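You operate a simulated robot arm through the tools that you are given. There is no shell and no other tool. Be economical: measure what you need, move in short steps, check, and stop when the job is done.

Carry out the task below with a simulated robot arm. There is one attempt and no reset: what you move stays moved.

TASK
Stand both tubes in the orange tray and cap them there.
Fine: black cap on the red tube, grey cap on the white tube; one tube to a cell, the red tube in the short cell. Set down upright: red tube, white tube.

The check looks at the end state, three seconds after you hand in, the way a careful person would. Anything else that was tipped, shoved, dropped, spilled or broken makes it a failure. Lids that push on must go on centred and level and be pressed home; caps that screw on are set level and turned clockwise until they are tight.

THE ROBOT
A 5-joint arm with a two-finger parallel gripper, fixed in place. Base frame: the origin is at the foot of the arm, x ahead of it, y to its left, z up; the work surface is at about z = 0. Units: m, rad, N and s.
With the tool pointing down near the work surface it reaches from about 0.26 to 0.68 m from the base axis. Its first joint turns from -1.152 to 1.152 rad. The tool tilts only in the upright plane through the base axis and itself; it spins freely about its own axis. Payload 2.9 kg.
Tool frame: the origin (TCP) lies between the finger pads and is the grasp point; the fingertips stand 0.03 m ahead of it; z points along the fingers, y is the line along which they close. The gripper opens to 0.11 m. The fingers are 0.02 m wide and 0.01 m thick; the gripper's body (0.048 by 0.112 m) begins 0.055 m behind the TCP.
Orientation is that of the tool frame in the base frame, as a unit quaternion [x, y, z, w]. With the fingers straight down and closing along the base's y, the tool's x points along the base's -x, its y along +y and its z along -z.

THE INTERFACE
- The arm moves only by the tool apply_moves. Its argument "steps" is a list that holds one entry, the list of rows, each a list of 6 numbers: the shift along the tool's x, y, z in m, then the turn, a rotation vector about the tool's x, y, z in rad. In form: [[[tx, ty, tz, wx, wy, wz], ...]]. A call has 1 to 20 rows; each row is the pose to reach, as a shift and turn from the pose commanded when the call began, along the tool's axes at that moment. "gripper" is the opening, from 0 (shut) to 1 (fully open), set as the call begins (left out, the last holds). Rows are played at 5 a second. More than 0.05 m and 0.15 rad between two rows, or a gripper value outside its range, and nothing of the call is played. A pose out of reach is approached as far as the arm can. The call stops where the force on the tool passes 40 N (or 10 N more than at its start, if that is more) or the arm is blocked; 0.2 s more then pass. The fingers move at their own pace (about 0.108 m/s each) and stop on an object; they squeeze with about 26 N. The grip force told is the motor's: it shows also when the fingers shut on nothing. Time passes only in rows, and 0.2 s behind the last, so rows that repeat a pose let the fingers close. The reply holds the time, the measured pose of the TCP, the force on the tool along the base axes, the opening and the grip force, in the units named above and with some noise, with the torque about the TCP (base axes, N m) and any sound that the robot's microphone picked up.
- Cameras (640 x 400 px; columns grow to the right, rows downward): "scene" is fixed at [0.0327, -0.4516, 0.6014]; the picture's right is [0.79, -0.62, 0.00], its down [-0.36, -0.46, -0.81] and it looks along [0.50, 0.64, -0.59] (base axes); focal length 312 px, centre (320, 200). "wrist" rides on the gripper at [0.072, 0.017, -0.103] in the tool frame; the picture's right is [-0.23, 0.97, 0.00], its down [-0.76, -0.18, -0.62] and it looks along [-0.61, -0.14, 0.78] (tool axes); focal length 222 px, centre (320, 200). There is no depth. A picture from a camera that has moved, and an enlarged one, comes with that camera's place and axes in the base frame and with its lens.
- camera(camera): a new picture of that camera. The clock stands still meanwhile.
- close_up(camera, box): a new picture of the part [left, top, right, bottom] of that camera's present view, enlarged. The clock stands still meanwhile.
- job_done(): hands the job in; it is judged then, once.

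Work in short steps. Places have to be worked out from the pictures, the camera data and where the tool is seen: move nearer, look again, correct. Check each grasp and each placing, and mend what went wrong. You have 120 turns and 76 pictures in all, those below and enlarged ones among them. Open the gripper and draw the arm clear of the work before you hand the job in, unless the task says otherwise; then end with one line.

The tools are called as a command line: name --argument value ..., lists and objects as JSON in quotes. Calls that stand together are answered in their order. apply_moves: Moves the arm, as the interface text tells. Its arguments: {"type":"object","properties":{"steps":{"type":"array","items":{"type":"array","items":{"type":"array","items":{"type":"number"}}}},"gripper":{"type":"number"}},"required":["steps"]} The other tools are called the same way: camera (camera) takes a picture; close_up (camera, box) takes an enlarged picture of a part of a camera's view; job_done () hands the job in.

At the start:

```text
t: 0.0
eef_pos: [0.4546, -0.0547, 0.394]
ee_rot: [0.0, 1.0, 0.0, 0.0]
ft_force: [0.1, 0.6, 0.4]
torque: [0.02, -0.03, 0.02]
grip_width: 0.1102
grasp_force: 0.0
```

scene: 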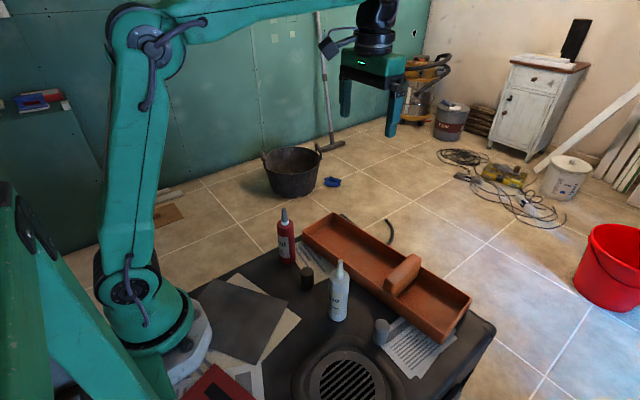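
wrist: 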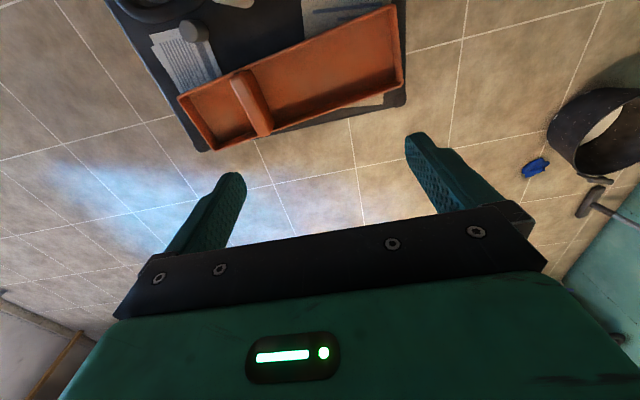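

I start with enlarged views of the work area to locate the tubes, caps and tray.

close_up --camera "scene" --box '[240, 190, 400, 290]'

close_up --camera "scene" --box '[320, 240, 480, 340]'

close_up --camera "scene" --box '[250, 250, 410, 350]'

```text
4.00 times, centred on (320, 240) of scene
camera zoom: at [0.0327, -0.4516, 0.6014], right [0.79, -0.62, 0.0], down [-0.36, -0.46, -0.81], along [0.5, 0.64, -0.59], focal length 1250 px, centre (320, 40)
```

zoom: 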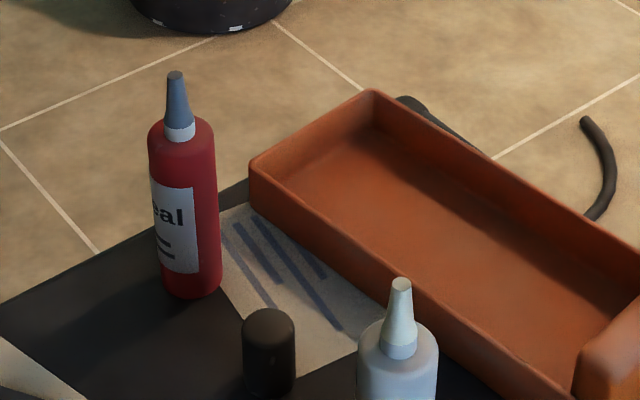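

```text
4.00 times, centred on (400, 290) of scene
camera zoom: at [0.0327, -0.4516, 0.6014], right [0.79, -0.62, 0.0], down [-0.36, -0.46, -0.81], along [0.5, 0.64, -0.59], focal length 1250 px, centre (0, -160)
```

zoom: 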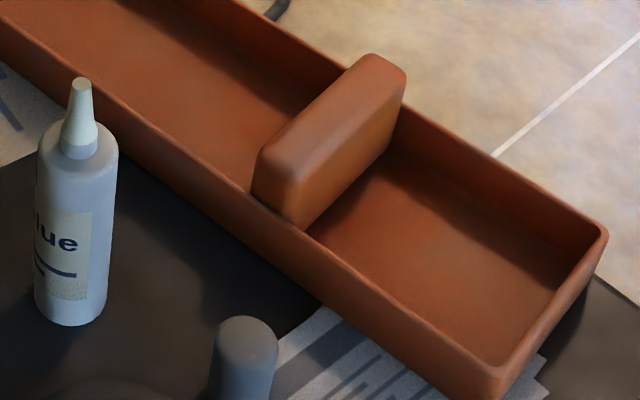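

```text
4.00 times, centred on (330, 300) of scene
camera zoom: at [0.0327, -0.4516, 0.6014], right [0.79, -0.62, 0.0], down [-0.36, -0.46, -0.81], along [0.5, 0.64, -0.59], focal length 1250 px, centre (280, -200)
```

zoom: 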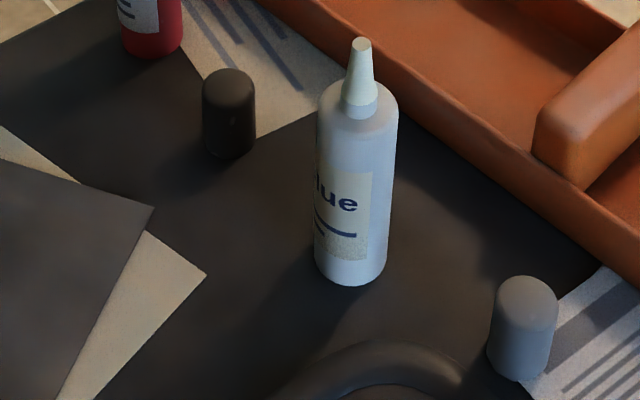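

I estimate: red tube (0.315, 0.045), white tube (0.310, -0.159), both about 0.167 tall; black cap (0.307, -0.052); grey cap (0.340, -0.255); short-cell centre about (0.474, -0.273). I'll move above the red tube and refine with the wrist camera.

apply_moves --steps '[[[0.028, 0.02, 0.019, 0, 0, 0], [0.056, 0.04, 0.038, 0, 0, 0], [0.084, 0.06, 0.056, 0, 0, 0], [0.112, 0.08, 0.075, 0, 0, 0], [0.1396, 0.0997, 0.094, 0, 0, 0], [0.1396, 0.0997, 0.094, 0, 0, 0]]]' --gripper 1

camera --camera "wrist"

camera --camera "scene"

```text
t: 1.4
eef_pos: [0.3164, 0.0436, 0.2991]
ee_rot: [0.0, 1.0, 0.0, 0.0]
ft_force: [0.4, 0.8, -0.7]
torque: [-0.02, 0.02, -0.02]
grip_width: 0.1101
grasp_force: 0.1
```

```text
70 pictures are left
camera wrist: at [0.2432, 0.0615, 0.4034], right [0.23, 0.97, 0.0], down [0.76, -0.18, 0.62], along [0.61, -0.14, -0.78], focal length 222 px, centre (320, 200)
```

wrist: 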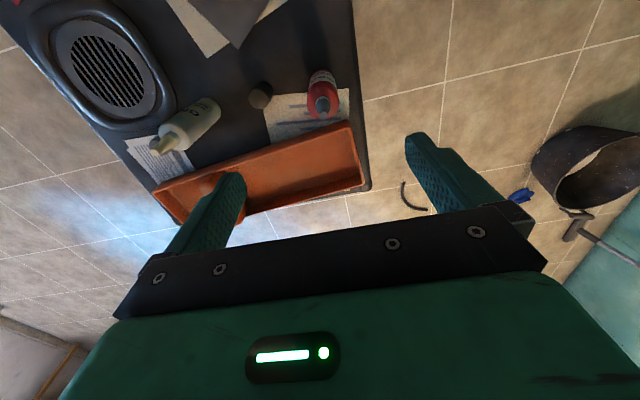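

```text
69 pictures are left
```

scene: 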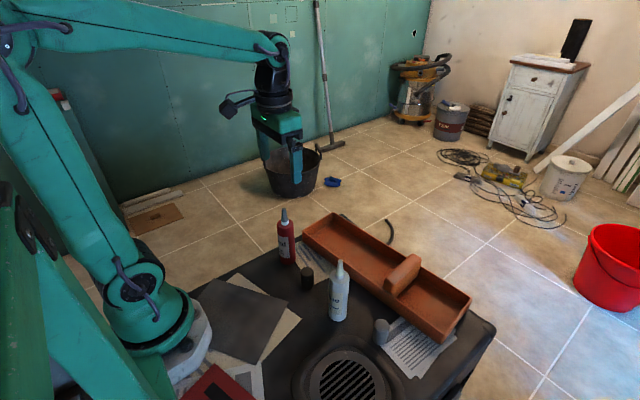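

The red nozzle appears near the expected column. I take a close-up of it for an accurate offset.

close_up --camera "wrist" --box '[240, 60, 400, 160]'

```text
4.00 times, centred on (320, 110) of wrist
camera zoom: at [0.2432, 0.0615, 0.4034], right [0.23, 0.97, 0.0], down [0.76, -0.18, 0.62], along [0.61, -0.14, -0.78], focal length 888 px, centre (320, 560)
```

zoom: 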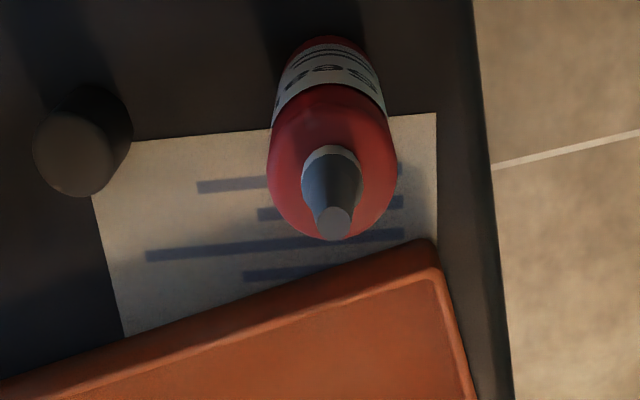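

The nozzle tip works out to about (0.318, 0.048, 0.165). I descend with open fingers to z≈0.125 and check before gripping.

apply_moves --steps '[[[-0.001, 0.004, 0.04, 0, 0, 0], [-0.001, 0.004, 0.08, 0, 0, 0], [-0.001, 0.004, 0.12, 0, 0, 0], [-0.001, 0.004, 0.15, 0, 0, 0], [-0.001, 0.004, 0.174, 0, 0, 0], [-0.001, 0.004, 0.174, 0, 0, 0]]]'

camera --camera "wrist"

close_up --camera "scene" --box '[210, 170, 370, 270]'

```text
t: 2.8
eef_pos: [0.3169, 0.0475, 0.1258]
ee_rot: [0.0, 1.0, 0.001, 0.0]
ft_force: [0.3, -0.5, 0.2]
torque: [0.01, 0.0, 0.01]
grip_width: 0.1101
grasp_force: 0.1
```

```text
67 pictures are left
camera wrist: at [0.2442, 0.0652, 0.2295], right [0.23, 0.97, 0.0], down [0.76, -0.18, 0.62], along [0.61, -0.14, -0.78], focal length 222 px, centre (320, 200)
```

wrist: 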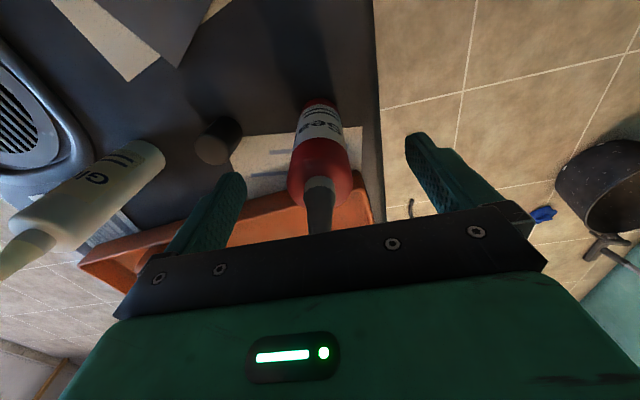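

```text
4.00 times, centred on (290, 220) of scene
camera zoom: at [0.0327, -0.4516, 0.6014], right [0.79, -0.62, 0.0], down [-0.36, -0.46, -0.81], along [0.5, 0.64, -0.59], focal length 1250 px, centre (440, 120)
```

zoom: 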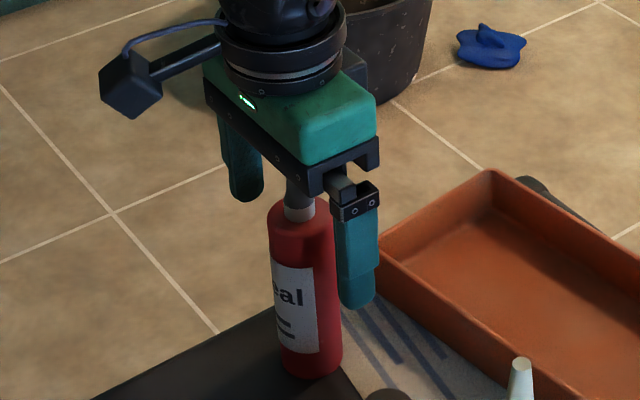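

The tube stands centred between the fingers and the nozzle clears the gripper body. I lower 7 mm more and close.

apply_moves --steps '[[[0, 0, 0.007, 0, 0, 0], [0, 0, 0.007, 0, 0, 0]]]'

apply_moves --steps '[[[0, 0, 0, 0, 0, 0], [0, 0, 0, 0, 0, 0], [0, 0, 0, 0, 0, 0], [0, 0, 0, 0, 0, 0], [0, 0, 0, 0, 0, 0]]]' --gripper 0.2

close_up --camera "scene" --box '[210, 170, 370, 270]'

```text
t: 3.4
eef_pos: [0.3171, 0.0485, 0.1185]
ee_rot: [0.001, 1.0, 0.0, 0.0]
ft_force: [-0.3, -0.4, -1.0]
torque: [0.04, -0.02, 0.04]
grip_width: 0.1101
grasp_force: 0.0
```

```text
t: 4.6
eef_pos: [0.3161, 0.0481, 0.1178]
ee_rot: [0.0, 1.0, 0.0, 0.0]
ft_force: [-0.1, -0.6, 0.3]
torque: [-0.02, -0.05, -0.05]
grip_width: 0.0385
grasp_force: 26.9
```

```text
4.00 times, centred on (290, 220) of scene
camera zoom: at [0.0327, -0.4516, 0.6014], right [0.79, -0.62, 0.0], down [-0.36, -0.46, -0.81], along [0.5, 0.64, -0.59], focal length 1250 px, centre (440, 120)
```

zoom: 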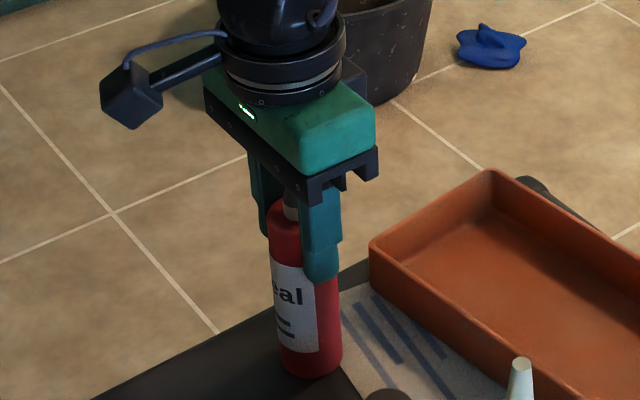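

Firm grip at 38.5 mm. I lift 0.14 m, then carry it over to the short cell, going along x first to stay clear of the white tube.

apply_moves --steps '[[[0, 0, -0.03, 0, 0, 0], [0, 0, -0.07, 0, 0, 0], [0, 0, -0.11, 0, 0, 0], [0, 0, -0.14, 0, 0, 0], [-0.04, -0.01, -0.14, 0, 0, 0], [-0.08, -0.03, -0.14, 0, 0, 0], [-0.115, -0.06, -0.14, 0, 0, 0], [-0.135, -0.1, -0.14, 0, 0, 0], [-0.145, -0.14, -0.14, 0, 0, 0], [-0.15, -0.18, -0.14, 0, 0, 0], [-0.157, -0.22, -0.14, 0, 0, 0], [-0.157, -0.26, -0.14, 0, 0, 0], [-0.157, -0.295, -0.14, 0, 0, 0], [-0.157, -0.321, -0.14, 0, 0, 0], [-0.157, -0.321, -0.14, 0, 0, 0]]]'

camera --camera "wrist"

close_up --camera "scene" --box '[320, 180, 560, 330]'

```text
t: 7.8
eef_pos: [0.4724, -0.2737, 0.2574]
ee_rot: [0.0, 1.0, 0.0, 0.0]
ft_force: [-0.4, 0.1, -2.2]
torque: [-0.01, -0.01, -0.02]
grip_width: 0.0383
grasp_force: 25.6
```

```text
64 pictures are left
camera wrist: at [0.3997, -0.2574, 0.3619], right [0.23, 0.97, 0.0], down [0.76, -0.18, 0.62], along [0.61, -0.14, -0.78], focal length 222 px, centre (320, 200)
```

wrist: 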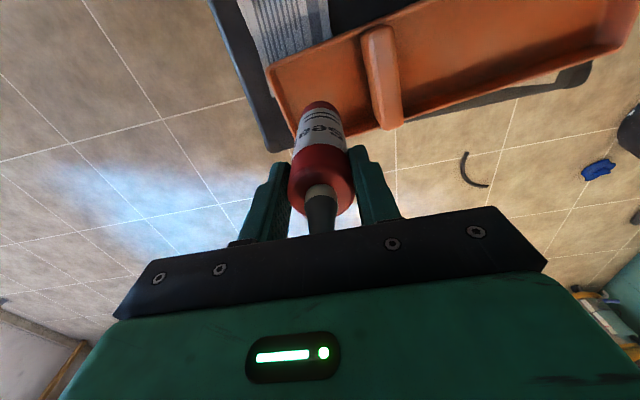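

```text
2.67 times, centred on (440, 255) of scene
camera zoom: at [0.0327, -0.4516, 0.6014], right [0.79, -0.62, 0.0], down [-0.36, -0.46, -0.81], along [0.5, 0.64, -0.59], focal length 833 px, centre (0, 53)
```

zoom: 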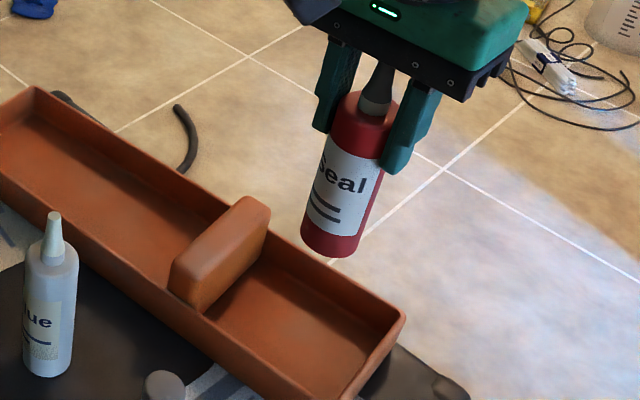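

Cell centre refines to about (0.478, -0.270). I shift by a few mm and descend to about 15 mm above the floor of the cell, then check.

apply_moves --steps '[[[-0.005, 0.003, 0.03, 0, 0, 0], [-0.005, 0.003, 0.07, 0, 0, 0], [-0.005, 0.003, 0.1, 0, 0, 0], [-0.005, 0.003, 0.12, 0, 0, 0], [-0.005, 0.003, 0.12, 0, 0, 0]]]'

close_up --camera "scene" --box '[340, 200, 500, 350]'

camera --camera "wrist"

```text
t: 9.0
eef_pos: [0.4784, -0.2722, 0.1378]
ee_rot: [0.0, 1.0, 0.0, 0.0]
ft_force: [-0.1, 0.0, -1.7]
torque: [0.01, -0.01, 0.0]
grip_width: 0.0384
grasp_force: 25.6
```

```text
2.67 times, centred on (420, 275) of scene
camera zoom: at [0.0327, -0.4516, 0.6014], right [0.79, -0.62, 0.0], down [-0.36, -0.46, -0.81], along [0.5, 0.64, -0.59], focal length 833 px, centre (53, 0)
```

zoom: 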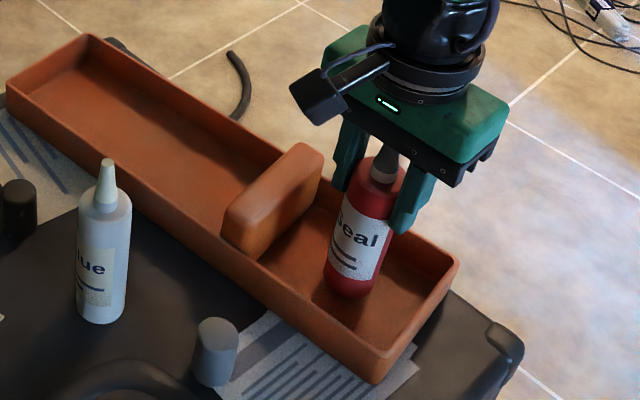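

```text
61 pictures are left
camera wrist: at [0.4048, -0.2536, 0.2429], right [0.23, 0.97, 0.0], down [0.76, -0.18, 0.62], along [0.61, -0.14, -0.78], focal length 222 px, centre (320, 200)
```

wrist: 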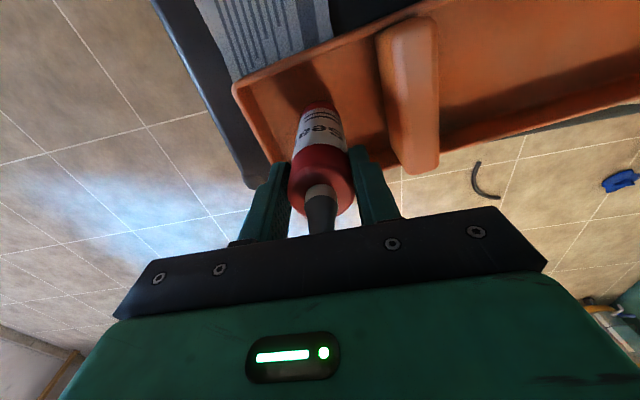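

Well placed in the cell. I lower slowly toward contact with the tray floor.

apply_moves --steps '[[[0, 0, 0.004, 0, 0, 0], [0, 0, 0.008, 0, 0, 0], [0, 0, 0.011, 0, 0, 0], [0, 0, 0.011, 0, 0, 0]]]'

apply_moves --steps '[[[0, 0, 0.001, 0, 0, 0], [0, 0, 0.002, 0, 0, 0], [0, 0, 0.002, 0, 0, 0]]]'

```text
t: 10.0
eef_pos: [0.4774, -0.2716, 0.1264]
ee_rot: [0.0, 1.0, 0.0, 0.0]
ft_force: [0.2, 0.2, -1.8]
torque: [-0.02, 0.03, 0.0]
grip_width: 0.0383
grasp_force: 25.6
```

```text
t: 10.8
eef_pos: [0.4786, -0.2719, 0.1264]
ee_rot: [0.0, 1.0, 0.001, 0.0]
ft_force: [-0.2, 0.5, -2.5]
torque: [-0.03, 0.01, 0.01]
grip_width: 0.0386
grasp_force: 26.4
```

No contact yet; continue in 1 mm rows.

apply_moves --steps '[[[0, 0, 0.001, 0, 0, 0], [0, 0, 0.002, 0, 0, 0], [0, 0, 0.002, 0, 0, 0]]]'

apply_moves --steps '[[[0, 0, 0.001, 0, 0, 0], [0, 0, 0.0015, 0, 0, 0], [0, 0, 0.0015, 0, 0, 0]]]'

```text
t: 11.6
eef_pos: [0.4785, -0.2702, 0.1232]
ee_rot: [0.0, 1.0, 0.001, -0.001]
ft_force: [-0.4, -0.4, -1.6]
torque: [0.02, 0.03, 0.0]
grip_width: 0.0385
grasp_force: 26.0
```

```text
t: 12.4
eef_pos: [0.4784, -0.2717, 0.1232]
ee_rot: [0.0, 1.0, -0.001, 0.001]
ft_force: [-1.6, 2.2, 10.2]
torque: [0.31, 0.33, -0.04]
grip_width: 0.0388
grasp_force: 26.4
```

Contact: 10 N upward at z≈0.123. I release partially and take a look.

apply_moves --steps '[[[0, 0, -0.001, 0, 0, 0], [0, 0, -0.001, 0, 0, 0], [0, 0, -0.001, 0, 0, 0]]]' --gripper 0.62

apply_moves --steps '[[[0, 0, -0.03, 0, 0, 0], [0, 0, -0.07, 0, 0, 0], [0, 0, -0.11, 0, 0, 0], [0, 0, -0.14, 0, 0, 0], [0, 0, -0.14, 0, 0, 0]]]'

close_up --camera "scene" --box '[340, 200, 500, 300]'

close_up --camera "wrist" --box '[240, 60, 400, 160]'

```text
t: 13.2
eef_pos: [0.4784, -0.271, 0.1221]
ee_rot: [0.0, 1.0, 0.0, -0.001]
ft_force: [0.7, -0.3, 0.2]
torque: [0.01, 0.04, -0.01]
grip_width: 0.0681
grasp_force: 0.1
```

```text
t: 14.4
eef_pos: [0.4774, -0.2713, 0.2627]
ee_rot: [0.0, 1.0, 0.0, 0.001]
ft_force: [0.3, 0.1, 0.1]
torque: [0.06, 0.01, -0.01]
grip_width: 0.0682
grasp_force: 0.0
```

```text
4.00 times, centred on (420, 250) of scene
camera zoom: at [0.0327, -0.4516, 0.6014], right [0.79, -0.62, 0.0], down [-0.36, -0.46, -0.81], along [0.5, 0.64, -0.59], focal length 1250 px, centre (-80, 0)
```

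zoom: 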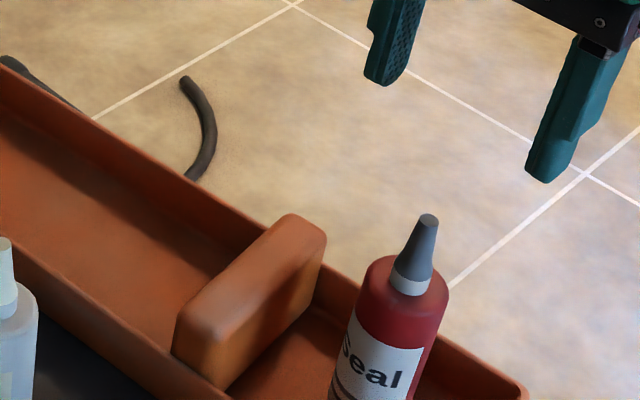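

```text
4.00 times, centred on (320, 110) of wrist
camera zoom: at [0.4045, -0.2543, 0.3677], right [0.23, 0.97, 0.0], down [0.76, -0.18, 0.62], along [0.61, -0.14, -0.78], focal length 888 px, centre (320, 560)
```

zoom: 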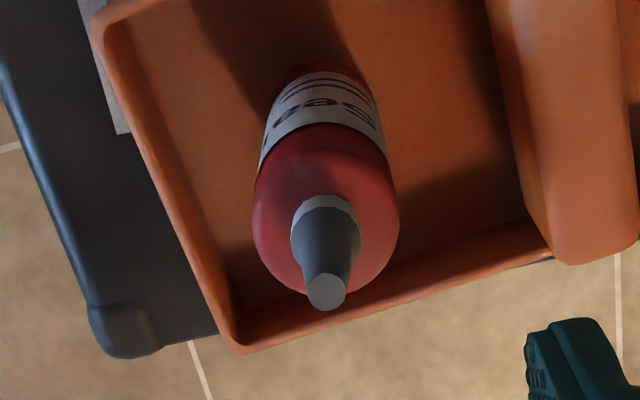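

The red tube stands upright in the short cell. Next I move above the white tube and measure it the same way.

apply_moves --steps '[[[0.034, 0.022, -0.01, 0, 0, 0], [0.067, 0.045, -0.02, 0, 0, 0], [0.1, 0.067, -0.03, 0, 0, 0], [0.134, 0.09, -0.037, 0, 0, 0], [0.168, 0.112, -0.037, 0, 0, 0], [0.168, 0.112, -0.037, 0, 0, 0]]]' --gripper 1

close_up --camera "wrist" --box '[240, 60, 400, 160]'

```text
t: 15.8
eef_pos: [0.3106, -0.1586, 0.298]
ee_rot: [0.0, 1.0, -0.001, 0.0]
ft_force: [0.7, -0.7, -0.1]
torque: [-0.03, -0.01, 0.0]
grip_width: 0.11
grasp_force: 0.0
```

```text
4.00 times, centred on (320, 110) of wrist
camera zoom: at [0.2378, -0.1419, 0.403], right [0.23, 0.97, 0.0], down [0.76, -0.18, 0.62], along [0.61, -0.14, -0.78], focal length 888 px, centre (320, 560)
```

zoom: 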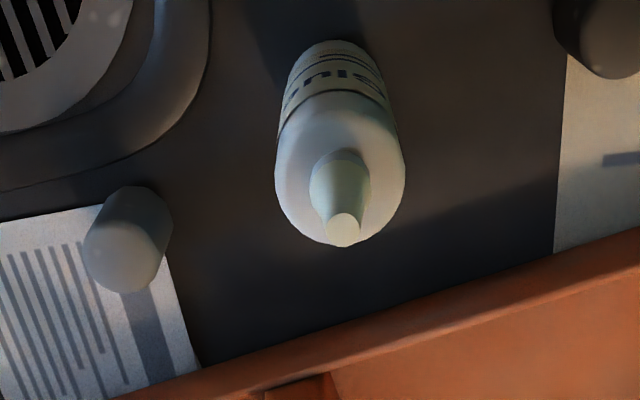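

White tube axis ≈ (0.314, -0.153). I shift by (3.5, 5.5) mm, descend in stages and grip.

apply_moves --steps '[[[-0.0035, 0.0055, 0.04, 0, 0, 0], [-0.0035, 0.0055, 0.08, 0, 0, 0], [-0.0035, 0.0055, 0.12, 0, 0, 0], [-0.0035, 0.0055, 0.15, 0, 0, 0], [-0.0035, 0.0055, 0.174, 0, 0, 0], [-0.0035, 0.0055, 0.174, 0, 0, 0]]]'

camera --camera "wrist"

close_up --camera "scene" --box '[260, 220, 420, 320]'

```text
t: 17.2
eef_pos: [0.3151, -0.1552, 0.1257]
ee_rot: [0.0, 1.0, 0.0, 0.001]
ft_force: [-0.2, -0.5, -1.2]
torque: [-0.02, -0.02, 0.0]
grip_width: 0.11
grasp_force: 0.1
```

```text
57 pictures are left
camera wrist: at [0.2416, -0.138, 0.2297], right [0.23, 0.97, 0.0], down [0.76, -0.18, 0.62], along [0.61, -0.14, -0.78], focal length 222 px, centre (320, 200)
```

wrist: 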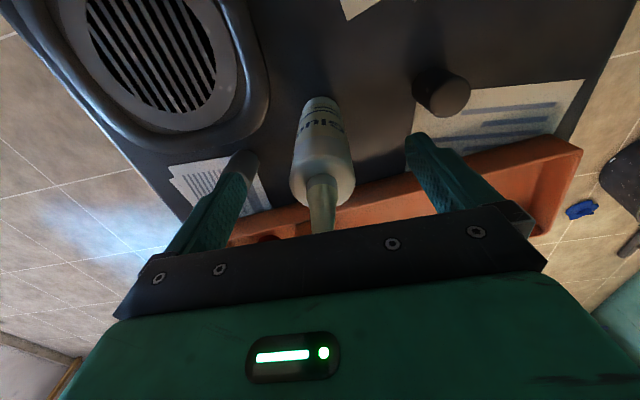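

```text
4.00 times, centred on (340, 270) of scene
camera zoom: at [0.0327, -0.4516, 0.6014], right [0.79, -0.62, 0.0], down [-0.36, -0.46, -0.81], along [0.5, 0.64, -0.59], focal length 1250 px, centre (240, -80)
```

zoom: 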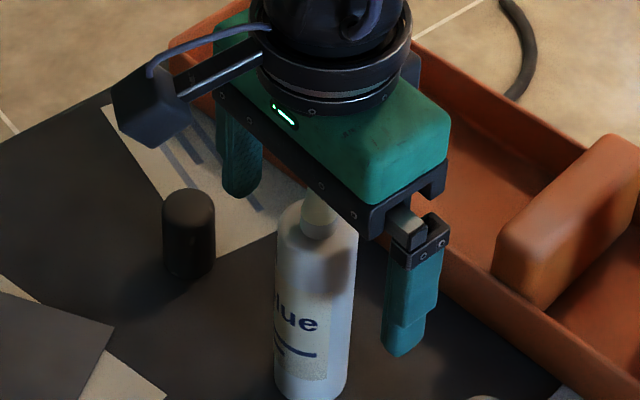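

Centred as for the red tube. Lower 7 mm and close.

apply_moves --steps '[[[0, 0, 0.007, 0, 0, 0], [0, 0, 0.007, 0, 0, 0]]]'

apply_moves --steps '[[[0, 0, 0, 0, 0, 0], [0, 0, 0, 0, 0, 0], [0, 0, 0, 0, 0, 0], [0, 0, 0, 0, 0, 0], [0, 0, 0, 0, 0, 0]]]' --gripper 0.2

```text
t: 17.8
eef_pos: [0.313, -0.155, 0.118]
ee_rot: [-0.001, 1.0, -0.001, 0.0]
ft_force: [0.7, 0.7, 0.2]
torque: [0.01, 0.01, -0.01]
grip_width: 0.1099
grasp_force: 0.1
```

```text
t: 19.0
eef_pos: [0.3137, -0.1547, 0.1177]
ee_rot: [0.0, 1.0, 0.001, 0.0]
ft_force: [-0.3, -0.4, 0.7]
torque: [0.03, -0.02, 0.0]
grip_width: 0.0386
grasp_force: 25.7
```

Gripped. Lift, carry to the long cell at about (0.455, -0.06), and come down to about 17 mm above the floor.

apply_moves --steps '[[[0, 0, -0.03, 0, 0, 0], [0, 0, -0.07, 0, 0, 0], [0, 0, -0.11, 0, 0, 0], [0, 0, -0.14, 0, 0, 0], [-0.035, 0.024, -0.14, 0, 0, 0], [-0.07, 0.047, -0.14, 0, 0, 0], [-0.105, 0.07, -0.14, 0, 0, 0], [-0.141, 0.0945, -0.14, 0, 0, 0], [-0.141, 0.0945, -0.14, 0, 0, 0], [-0.141, 0.0945, -0.1, 0, 0, 0], [-0.141, 0.0945, -0.06, 0, 0, 0], [-0.141, 0.0945, -0.06, 0, 0, 0]]]'

camera --camera "wrist"

close_up --camera "scene" --box '[290, 160, 450, 310]'

```text
t: 21.6
eef_pos: [0.4537, -0.0607, 0.1788]
ee_rot: [-0.001, 1.0, 0.0, -0.001]
ft_force: [0.9, -0.6, -1.5]
torque: [-0.03, -0.03, 0.01]
grip_width: 0.0388
grasp_force: 25.9
```

```text
55 pictures are left
camera wrist: at [0.382, -0.043, 0.2837], right [0.23, 0.97, 0.0], down [0.76, -0.18, 0.62], along [0.61, -0.14, -0.78], focal length 222 px, centre (320, 200)
```

wrist: 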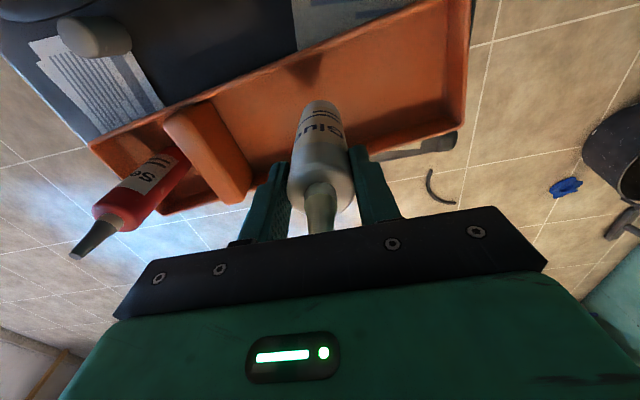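

```text
2.67 times, centred on (370, 235) of scene
camera zoom: at [0.0327, -0.4516, 0.6014], right [0.79, -0.62, 0.0], down [-0.36, -0.46, -0.81], along [0.5, 0.64, -0.59], focal length 833 px, centre (187, 107)
```

zoom: 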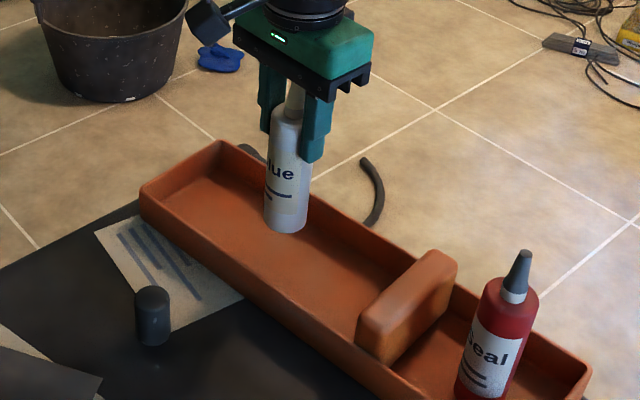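

Centred across the tray, away from the walls. I go down to near contact and then in small rows.

apply_moves --steps '[[[0, 0, 0.025, 0, 0, 0], [0, 0, 0.045, 0, 0, 0], [0, 0, 0.052, 0, 0, 0], [0, 0, 0.054, 0, 0, 0], [0, 0, 0.054, 0, 0, 0]]]'

apply_moves --steps '[[[0, 0, 0.001, 0, 0, 0], [0, 0, 0.0015, 0, 0, 0], [0, 0, 0.0015, 0, 0, 0]]]'

apply_moves --steps '[[[0, 0, 0.001, 0, 0, 0], [0, 0, 0.001, 0, 0, 0]]]'

```text
t: 22.8
eef_pos: [0.454, -0.0576, 0.1245]
ee_rot: [0.0, 1.0, 0.001, 0.0]
ft_force: [-0.7, -0.4, -1.7]
torque: [-0.01, -0.01, 0.0]
grip_width: 0.0386
grasp_force: 25.8
```

```text
t: 23.6
eef_pos: [0.4543, -0.0585, 0.1242]
ee_rot: [0.0, 1.0, 0.0, 0.0]
ft_force: [-0.3, -0.4, -2.2]
torque: [0.0, 0.01, -0.06]
grip_width: 0.0386
grasp_force: 26.4
```

```text
t: 24.2
eef_pos: [0.4556, -0.0582, 0.1238]
ee_rot: [0.001, 1.0, 0.0, 0.001]
ft_force: [-2.6, 1.3, 8.6]
torque: [0.15, 0.31, -0.04]
grip_width: 0.0385
grasp_force: 25.8
```

Contact with the floor. Release and rise.

apply_moves --steps '[[[0, 0, -0.0005, 0, 0, 0], [0, 0, -0.0005, 0, 0, 0], [0, 0, -0.0005, 0, 0, 0]]]' --gripper 0.62

apply_moves --steps '[[[0, 0, -0.03, 0, 0, 0], [0, 0, -0.07, 0, 0, 0], [0, 0, -0.11, 0, 0, 0], [0, 0, -0.14, 0, 0, 0], [0, 0, -0.14, 0, 0, 0]]]'

close_up --camera "wrist" --box '[240, 60, 400, 160]'

close_up --camera "scene" --box '[290, 180, 450, 280]'

```text
t: 25.0
eef_pos: [0.4553, -0.0595, 0.1234]
ee_rot: [0.0, 1.0, 0.0, -0.001]
ft_force: [-0.3, 0.3, -0.3]
torque: [0.01, -0.02, -0.02]
grip_width: 0.0681
grasp_force: 0.2
```

```text
t: 26.2
eef_pos: [0.4519, -0.0597, 0.2636]
ee_rot: [0.0, 1.0, 0.0, 0.0]
ft_force: [0.2, 0.2, -1.0]
torque: [0.01, 0.01, 0.01]
grip_width: 0.068
grasp_force: 0.0
```

```text
4.00 times, centred on (320, 110) of wrist
camera zoom: at [0.3806, -0.0428, 0.3683], right [0.23, 0.97, 0.0], down [0.76, -0.18, 0.62], along [0.61, -0.14, -0.78], focal length 888 px, centre (320, 560)
```

zoom: 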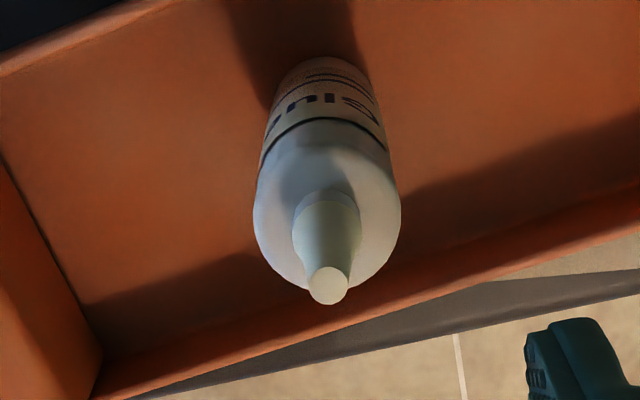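

```text
4.00 times, centred on (370, 230) of scene
camera zoom: at [0.0327, -0.4516, 0.6014], right [0.79, -0.62, 0.0], down [-0.36, -0.46, -0.81], along [0.5, 0.64, -0.59], focal length 1250 px, centre (120, 80)
```

zoom: 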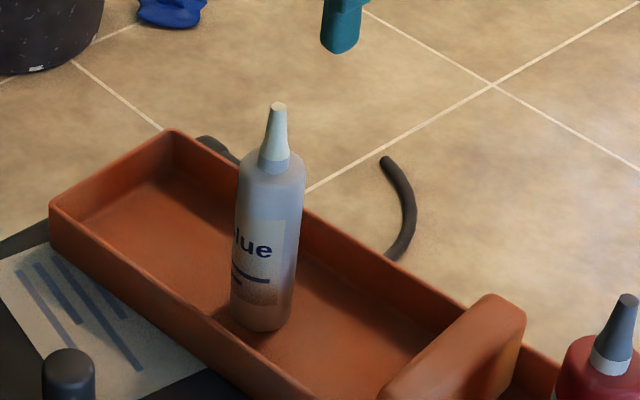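

Both tubes stand upright. Since the grip only centres along y, I spin the tool 90° above the white tube to measure its residual x offset along the gripper's closing axis.

apply_moves --steps '[[[0, 0, 0, 0, 0, 0.1428], [0, 0, 0, 0, 0, 0.2856], [0, 0, 0, 0, 0, 0.4284], [0, 0, 0, 0, 0, 0.5712], [0, 0, 0, 0, 0, 0.714], [0, 0, 0, 0, 0, 0.8568], [0, 0, 0, 0, 0, 0.9996], [0, 0, 0, 0, 0, 1.1424], [0, 0, 0, 0, 0, 1.2852], [0, 0, 0, 0, 0, 1.428], [0, 0, 0, 0, 0, 1.5708], [0, 0, 0, 0, 0, 1.5708]]]'

close_up --camera "wrist" --box '[240, 60, 400, 160]'

```text
t: 28.8
eef_pos: [0.4552, -0.0598, 0.262]
ee_rot: [0.708, 0.706, 0.0, 0.0]
ft_force: [0.1, -0.3, -0.1]
torque: [-0.01, -0.01, -0.02]
grip_width: 0.068
grasp_force: 0.1
```

```text
4.00 times, centred on (320, 110) of wrist
camera zoom: at [0.4716, 0.0136, 0.3671], right [0.97, -0.23, 0.0], down [-0.18, -0.76, 0.62], along [-0.14, -0.61, -0.78], focal length 888 px, centre (320, 560)
```

zoom: 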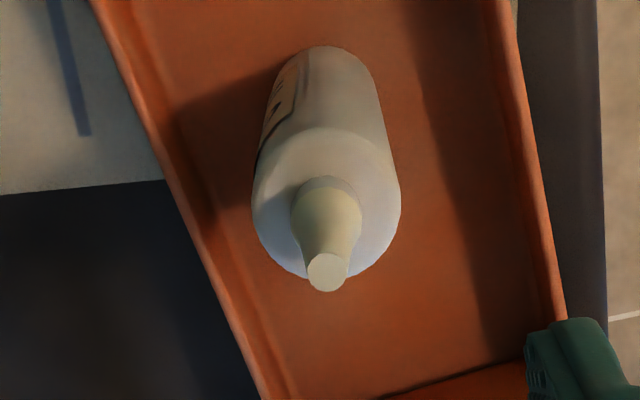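

By comparing both views, tips sit at (+1.9, +1.4) mm (white) and about (+3, +1) mm (red) from the release TCP. Now I go above the black cap, still in the spun orientation, to centre it in x.

apply_moves --steps '[[[0.002, -0.036, 0, 0, 0, 0], [0.004, -0.073, 0, 0, 0, 0], [0.006, -0.11, 0.02, 0, 0, 0], [0.0085, -0.1455, 0.05, 0, 0, 0], [0.0085, -0.1455, 0.0835, 0, 0, 0], [0.0085, -0.1455, 0.0835, 0, 0, 0]]]'

close_up --camera "wrist" --box '[200, 40, 440, 190]'

```text
t: 30.2
eef_pos: [0.308, -0.0496, 0.1793]
ee_rot: [0.707, 0.707, 0.0, 0.0]
ft_force: [-0.1, -0.4, 0.0]
torque: [0.01, 0.01, -0.04]
grip_width: 0.0682
grasp_force: 0.1
```

```text
2.67 times, centred on (320, 115) of wrist
camera zoom: at [0.3247, 0.0228, 0.2835], right [0.97, -0.23, 0.0], down [-0.18, -0.76, 0.62], along [-0.14, -0.61, -0.78], focal length 592 px, centre (320, 427)
```

zoom: 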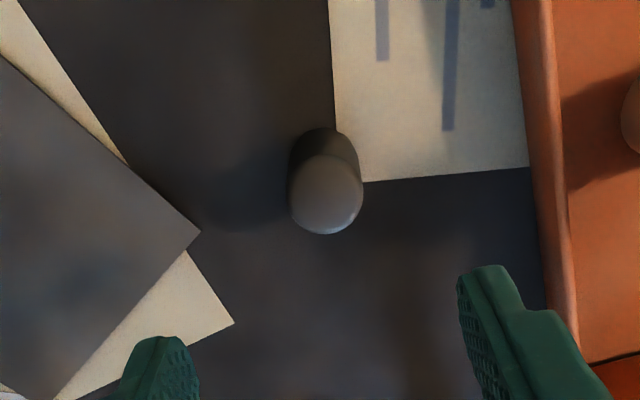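

The cap is about (0.3115, -0.049). I descend low around it and close gently to centre it along x.

apply_moves --steps '[[[0.0015, 0.0025, 0.04, 0, 0, 0], [0.0015, 0.0025, 0.08, 0, 0, 0], [0.0015, 0.0025, 0.115, 0, 0, 0], [0.0015, 0.0025, 0.14, 0, 0, 0], [0.0015, 0.0025, 0.14, 0, 0, 0]]]'

apply_moves --steps '[[[0, 0, 0, 0, 0, 0], [0, 0, 0, 0, 0, 0], [0, 0, 0, 0, 0, 0], [0, 0, 0, 0, 0, 0]]]' --gripper 0.15

camera --camera "wrist"

```text
t: 31.4
eef_pos: [0.3119, -0.0479, 0.0403]
ee_rot: [0.707, 0.707, 0.0, 0.0]
ft_force: [-0.2, 0.3, -0.4]
torque: [0.01, 0.0, 0.02]
grip_width: 0.0682
grasp_force: 0.1
```

```text
t: 32.4
eef_pos: [0.3108, -0.0482, 0.0417]
ee_rot: [0.707, 0.707, 0.0, 0.0]
ft_force: [-1.0, 0.2, -0.1]
torque: [0.02, 0.0, -0.02]
grip_width: 0.0272
grasp_force: 26.2
```

```text
49 pictures are left
camera wrist: at [0.3274, 0.0242, 0.1457], right [0.97, -0.23, 0.0], down [-0.18, -0.76, 0.62], along [-0.14, -0.61, -0.78], focal length 222 px, centre (320, 200)
```

wrist: 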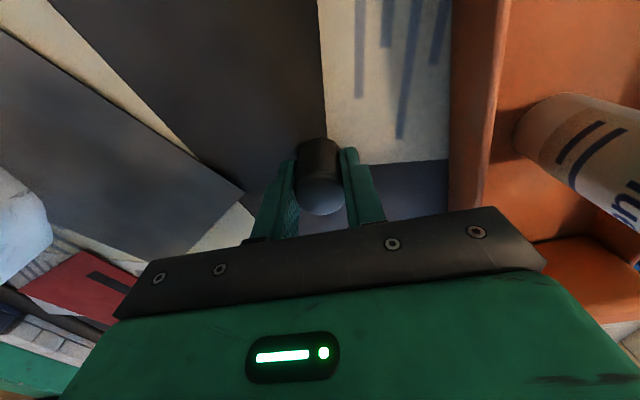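

Cap diameter is 27.2 mm, and it's centred in x. I open, spin back 90°, raise to z≈0.05 and grip along y.

apply_moves --steps '[[[0, 0, 0, 0, 0, 0], [0, 0, 0, 0, 0, 0], [0, 0, -0.009, 0, 0, 0], [0, 0, -0.009, 0, 0, -0.1428], [0, 0, -0.009, 0, 0, -0.2856], [0, 0, -0.009, 0, 0, -0.4284], [0, 0, -0.009, 0, 0, -0.5712], [0, 0, -0.009, 0, 0, -0.714], [0, 0, -0.009, 0, 0, -0.8568], [0, 0, -0.009, 0, 0, -0.9996], [0, 0, -0.009, 0, 0, -1.1424], [0, 0, -0.009, 0, 0, -1.2852], [0, 0, -0.009, 0, 0, -1.428], [0, 0, -0.009, 0, 0, -1.5708], [0, 0, -0.009, 0, 0, -1.5708]]]' --gripper 0.62

apply_moves --steps '[[[0, 0, 0, 0, 0, 0], [0, 0, 0, 0, 0, 0], [0, 0, 0, 0, 0, 0], [0, 0, 0, 0, 0, 0]]]' --gripper 0.1

close_up --camera "wrist" --box '[240, 130, 400, 230]'

```text
t: 35.6
eef_pos: [0.3126, -0.0478, 0.0495]
ee_rot: [-0.001, 1.0, 0.0, 0.001]
ft_force: [0.1, -0.7, -0.6]
torque: [-0.02, 0.01, -0.03]
grip_width: 0.0681
grasp_force: 0.1
```

```text
t: 36.6
eef_pos: [0.3119, -0.0488, 0.048]
ee_rot: [0.001, 1.0, 0.0, -0.001]
ft_force: [0.3, -1.0, 0.4]
torque: [0.0, 0.0, -0.03]
grip_width: 0.0269
grasp_force: 25.8
```

```text
4.00 times, centred on (320, 180) of wrist
camera zoom: at [0.2394, -0.0316, 0.153], right [0.23, 0.97, 0.0], down [0.76, -0.18, 0.62], along [0.61, -0.14, -0.78], focal length 888 px, centre (320, 280)
```

zoom: 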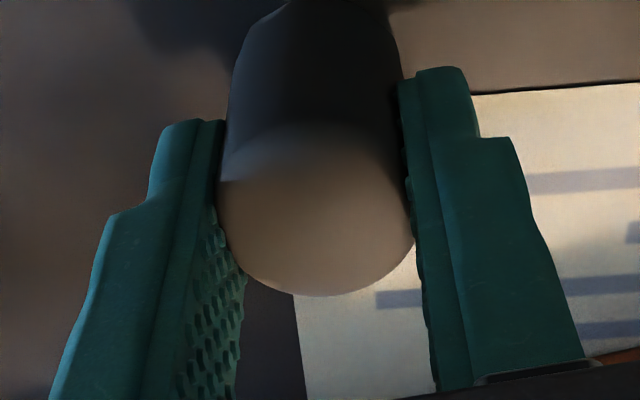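

The black cap is held squarely. I lift it and carry it above the red tube, with the cap mouth about 15 mm over the nozzle tip.

apply_moves --steps '[[[0, 0, -0.04, 0, 0, 0], [0, 0, -0.08, 0, 0, 0], [0, 0, -0.12, 0, 0, 0], [0, 0, -0.16, 0, 0, 0], [0, 0, -0.188, 0, 0, 0], [-0.0242, -0.0316, -0.188, 0, 0, 0], [-0.0484, -0.0631, -0.188, 0, 0, 0], [-0.0726, -0.0947, -0.188, 0, 0, 0], [-0.0968, -0.1263, -0.188, 0, 0, 0], [-0.121, -0.1579, -0.188, 0, 0, 0], [-0.1452, -0.1894, -0.188, 0, 0, 0], [-0.1695, -0.221, -0.188, 0, 0, 0], [-0.1695, -0.221, -0.188, 0, 0, 0]]]'

close_up --camera "scene" --box '[390, 190, 490, 252]'

close_up --camera "wrist" --box '[240, 110, 400, 210]'

```text
t: 39.4
eef_pos: [0.4808, -0.2733, 0.2368]
ee_rot: [0.0, 1.0, 0.0, 0.0]
ft_force: [0.0, -0.1, 0.3]
torque: [0.01, 0.01, 0.02]
grip_width: 0.027
grasp_force: 26.3
```

```text
6.40 times, centred on (440, 221) of scene
camera zoom: at [0.0327, -0.4516, 0.6014], right [0.79, -0.62, 0.0], down [-0.36, -0.46, -0.81], along [0.5, 0.64, -0.59], focal length 2000 px, centre (-448, 66)
```

zoom: 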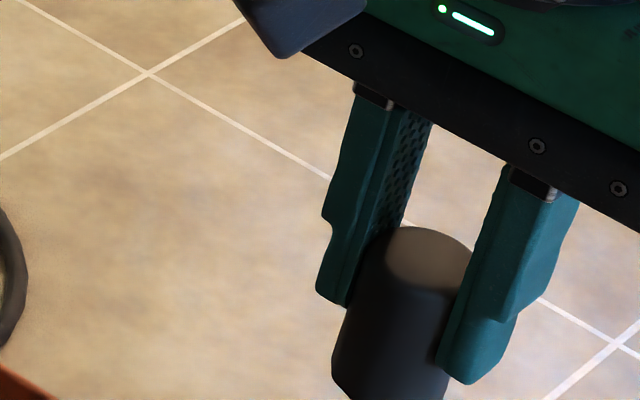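

```text
4.00 times, centred on (320, 160) of wrist
camera zoom: at [0.4083, -0.256, 0.3411], right [0.23, 0.97, 0.0], down [0.76, -0.18, 0.62], along [0.61, -0.14, -0.78], focal length 888 px, centre (320, 360)
```

zoom: 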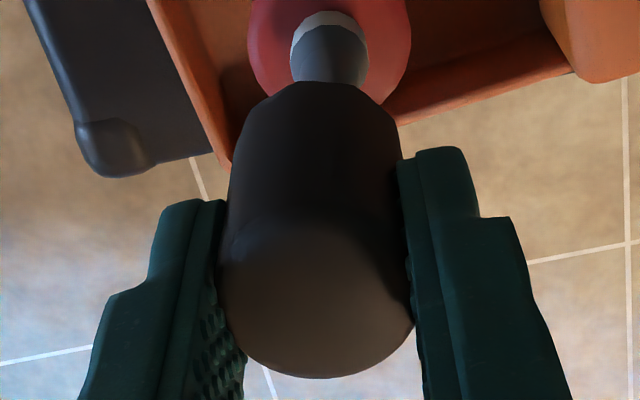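

The wrist view suggests the nozzle is ~2–3 mm toward +y from the cap. I take a lower scene close-up to cross-check.

close_up --camera "scene" --box '[396, 215, 476, 265]'

close_up --camera "wrist" --box '[280, 90, 360, 140]'

```text
8.00 times, centred on (436, 240) of scene
camera zoom: at [0.0327, -0.4516, 0.6014], right [0.79, -0.62, 0.0], down [-0.36, -0.46, -0.81], along [0.5, 0.64, -0.59], focal length 2499 px, centre (-608, -120)
```

zoom: 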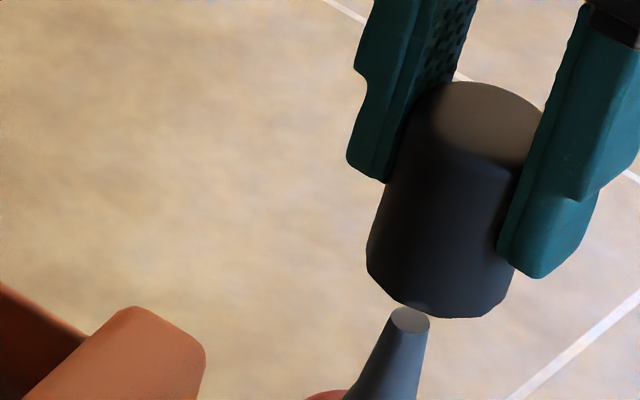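

```text
8.00 times, centred on (320, 115) of wrist
camera zoom: at [0.4083, -0.256, 0.3411], right [0.23, 0.97, 0.0], down [0.76, -0.18, 0.62], along [0.61, -0.14, -0.78], focal length 1777 px, centre (320, 880)
```

zoom: 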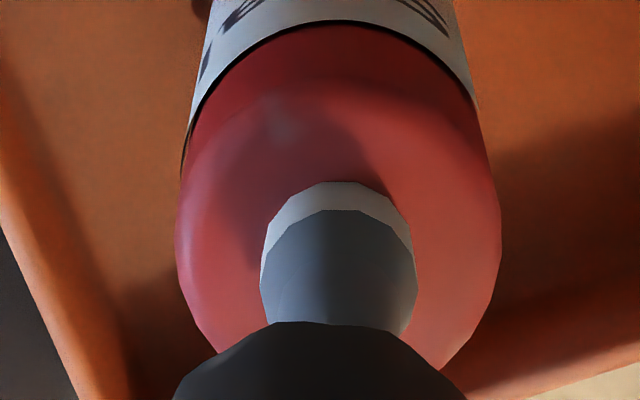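

Both views agree the cap should shift about -1.5 mm in x and +2.7 mm in y. I apply that and lower 8 mm, then recheck.

apply_moves --steps '[[[0.0015, 0.0027, 0.004, 0, 0, 0], [0.0015, 0.0027, 0.008, 0, 0, 0], [0.0015, 0.0027, 0.008, 0, 0, 0], [0.0015, 0.0027, 0.008, 0, 0, 0]]]'

close_up --camera "scene" --box '[396, 215, 476, 265]'

close_up --camera "wrist" --box '[280, 90, 360, 140]'

```text
t: 40.4
eef_pos: [0.4794, -0.2673, 0.2292]
ee_rot: [0.0, 1.0, 0.0, 0.0]
ft_force: [-0.3, 0.1, 0.1]
torque: [-0.02, -0.01, 0.02]
grip_width: 0.0267
grasp_force: 25.6
```

```text
8.00 times, centred on (436, 240) of scene
camera zoom: at [0.0327, -0.4516, 0.6014], right [0.79, -0.62, 0.0], down [-0.36, -0.46, -0.81], along [0.5, 0.64, -0.59], focal length 2499 px, centre (-608, -120)
```

zoom: 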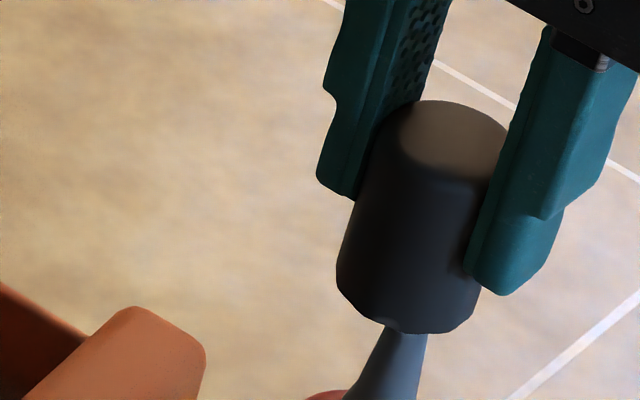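

```text
8.00 times, centred on (320, 115) of wrist
camera zoom: at [0.4064, -0.251, 0.3331], right [0.23, 0.97, 0.0], down [0.76, -0.18, 0.62], along [0.61, -0.14, -0.78], focal length 1777 px, centre (320, 880)
```

zoom: 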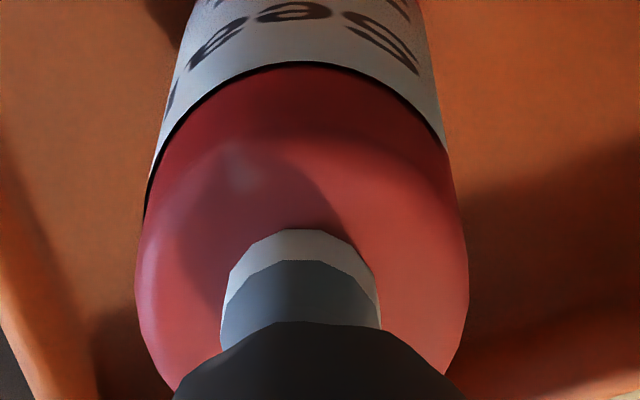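

The arm had still been settling before, so the shift overshot. I let it settle without moving and look again.

apply_moves --steps '[[[0, 0, 0, 0, 0, 0], [0, 0, 0, 0, 0, 0], [0, 0, 0, 0, 0, 0], [0, 0, 0, 0, 0, 0], [0, 0, 0, 0, 0, 0], [0, 0, 0, 0, 0, 0]]]'

close_up --camera "wrist" --box '[280, 90, 360, 140]'

close_up --camera "scene" --box '[396, 215, 476, 265]'

```text
t: 41.8
eef_pos: [0.479, -0.2675, 0.2281]
ee_rot: [-0.001, 1.0, -0.001, 0.0]
ft_force: [0.1, 0.3, 0.0]
torque: [-0.05, 0.01, -0.01]
grip_width: 0.0269
grasp_force: 25.6
```

```text
8.00 times, centred on (320, 115) of wrist
camera zoom: at [0.4064, -0.2511, 0.3331], right [0.23, 0.97, 0.0], down [0.76, -0.18, 0.62], along [0.61, -0.14, -0.78], focal length 1777 px, centre (320, 880)
```

zoom: 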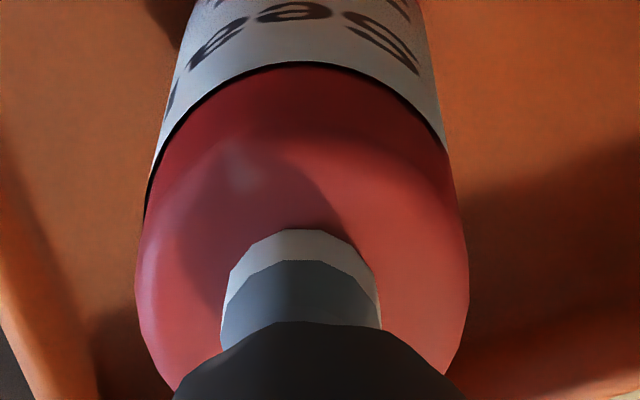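

```text
8.00 times, centred on (436, 240) of scene
camera zoom: at [0.0327, -0.4516, 0.6014], right [0.79, -0.62, 0.0], down [-0.36, -0.46, -0.81], along [0.5, 0.64, -0.59], focal length 2499 px, centre (-608, -120)
```

zoom: 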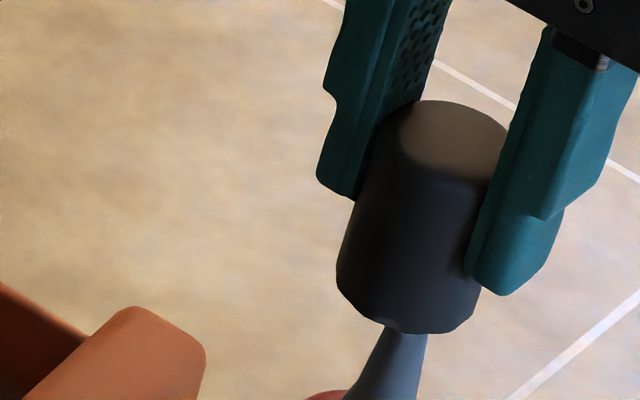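

Now settled: the cap needs +1.7 mm in x and -2.6 mm in y (i.e. the dead-reckoned target was right). I correct with settling rows and check.

apply_moves --steps '[[[-0.0017, -0.0026, 0, 0, 0, 0], [-0.0017, -0.0026, 0, 0, 0, 0], [-0.0017, -0.0026, 0, 0, 0, 0], [-0.0017, -0.0026, 0, 0, 0, 0], [-0.0017, -0.0026, 0, 0, 0, 0]]]'

close_up --camera "wrist" --box '[280, 90, 360, 140]'

close_up --camera "scene" --box '[396, 215, 476, 265]'

```text
t: 43.0
eef_pos: [0.4803, -0.2701, 0.2284]
ee_rot: [0.0, 1.0, 0.0, 0.0]
ft_force: [0.0, -0.5, -0.8]
torque: [0.01, 0.0, 0.0]
grip_width: 0.0269
grasp_force: 26.2
```

```text
8.00 times, centred on (320, 115) of wrist
camera zoom: at [0.4083, -0.2533, 0.3328], right [0.23, 0.97, 0.0], down [0.76, -0.18, 0.62], along [0.61, -0.14, -0.78], focal length 1777 px, centre (320, 880)
```

zoom: 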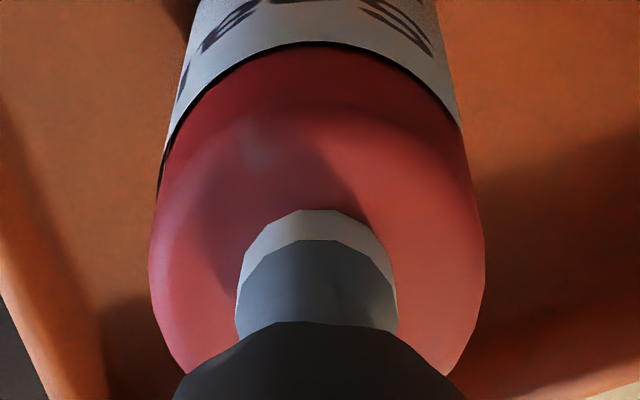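

```text
8.00 times, centred on (436, 240) of scene
camera zoom: at [0.0327, -0.4516, 0.6014], right [0.79, -0.62, 0.0], down [-0.36, -0.46, -0.81], along [0.5, 0.64, -0.59], focal length 2499 px, centre (-608, -120)
```

zoom: 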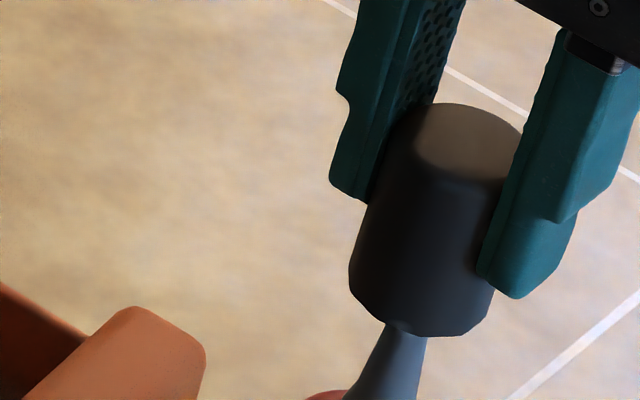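

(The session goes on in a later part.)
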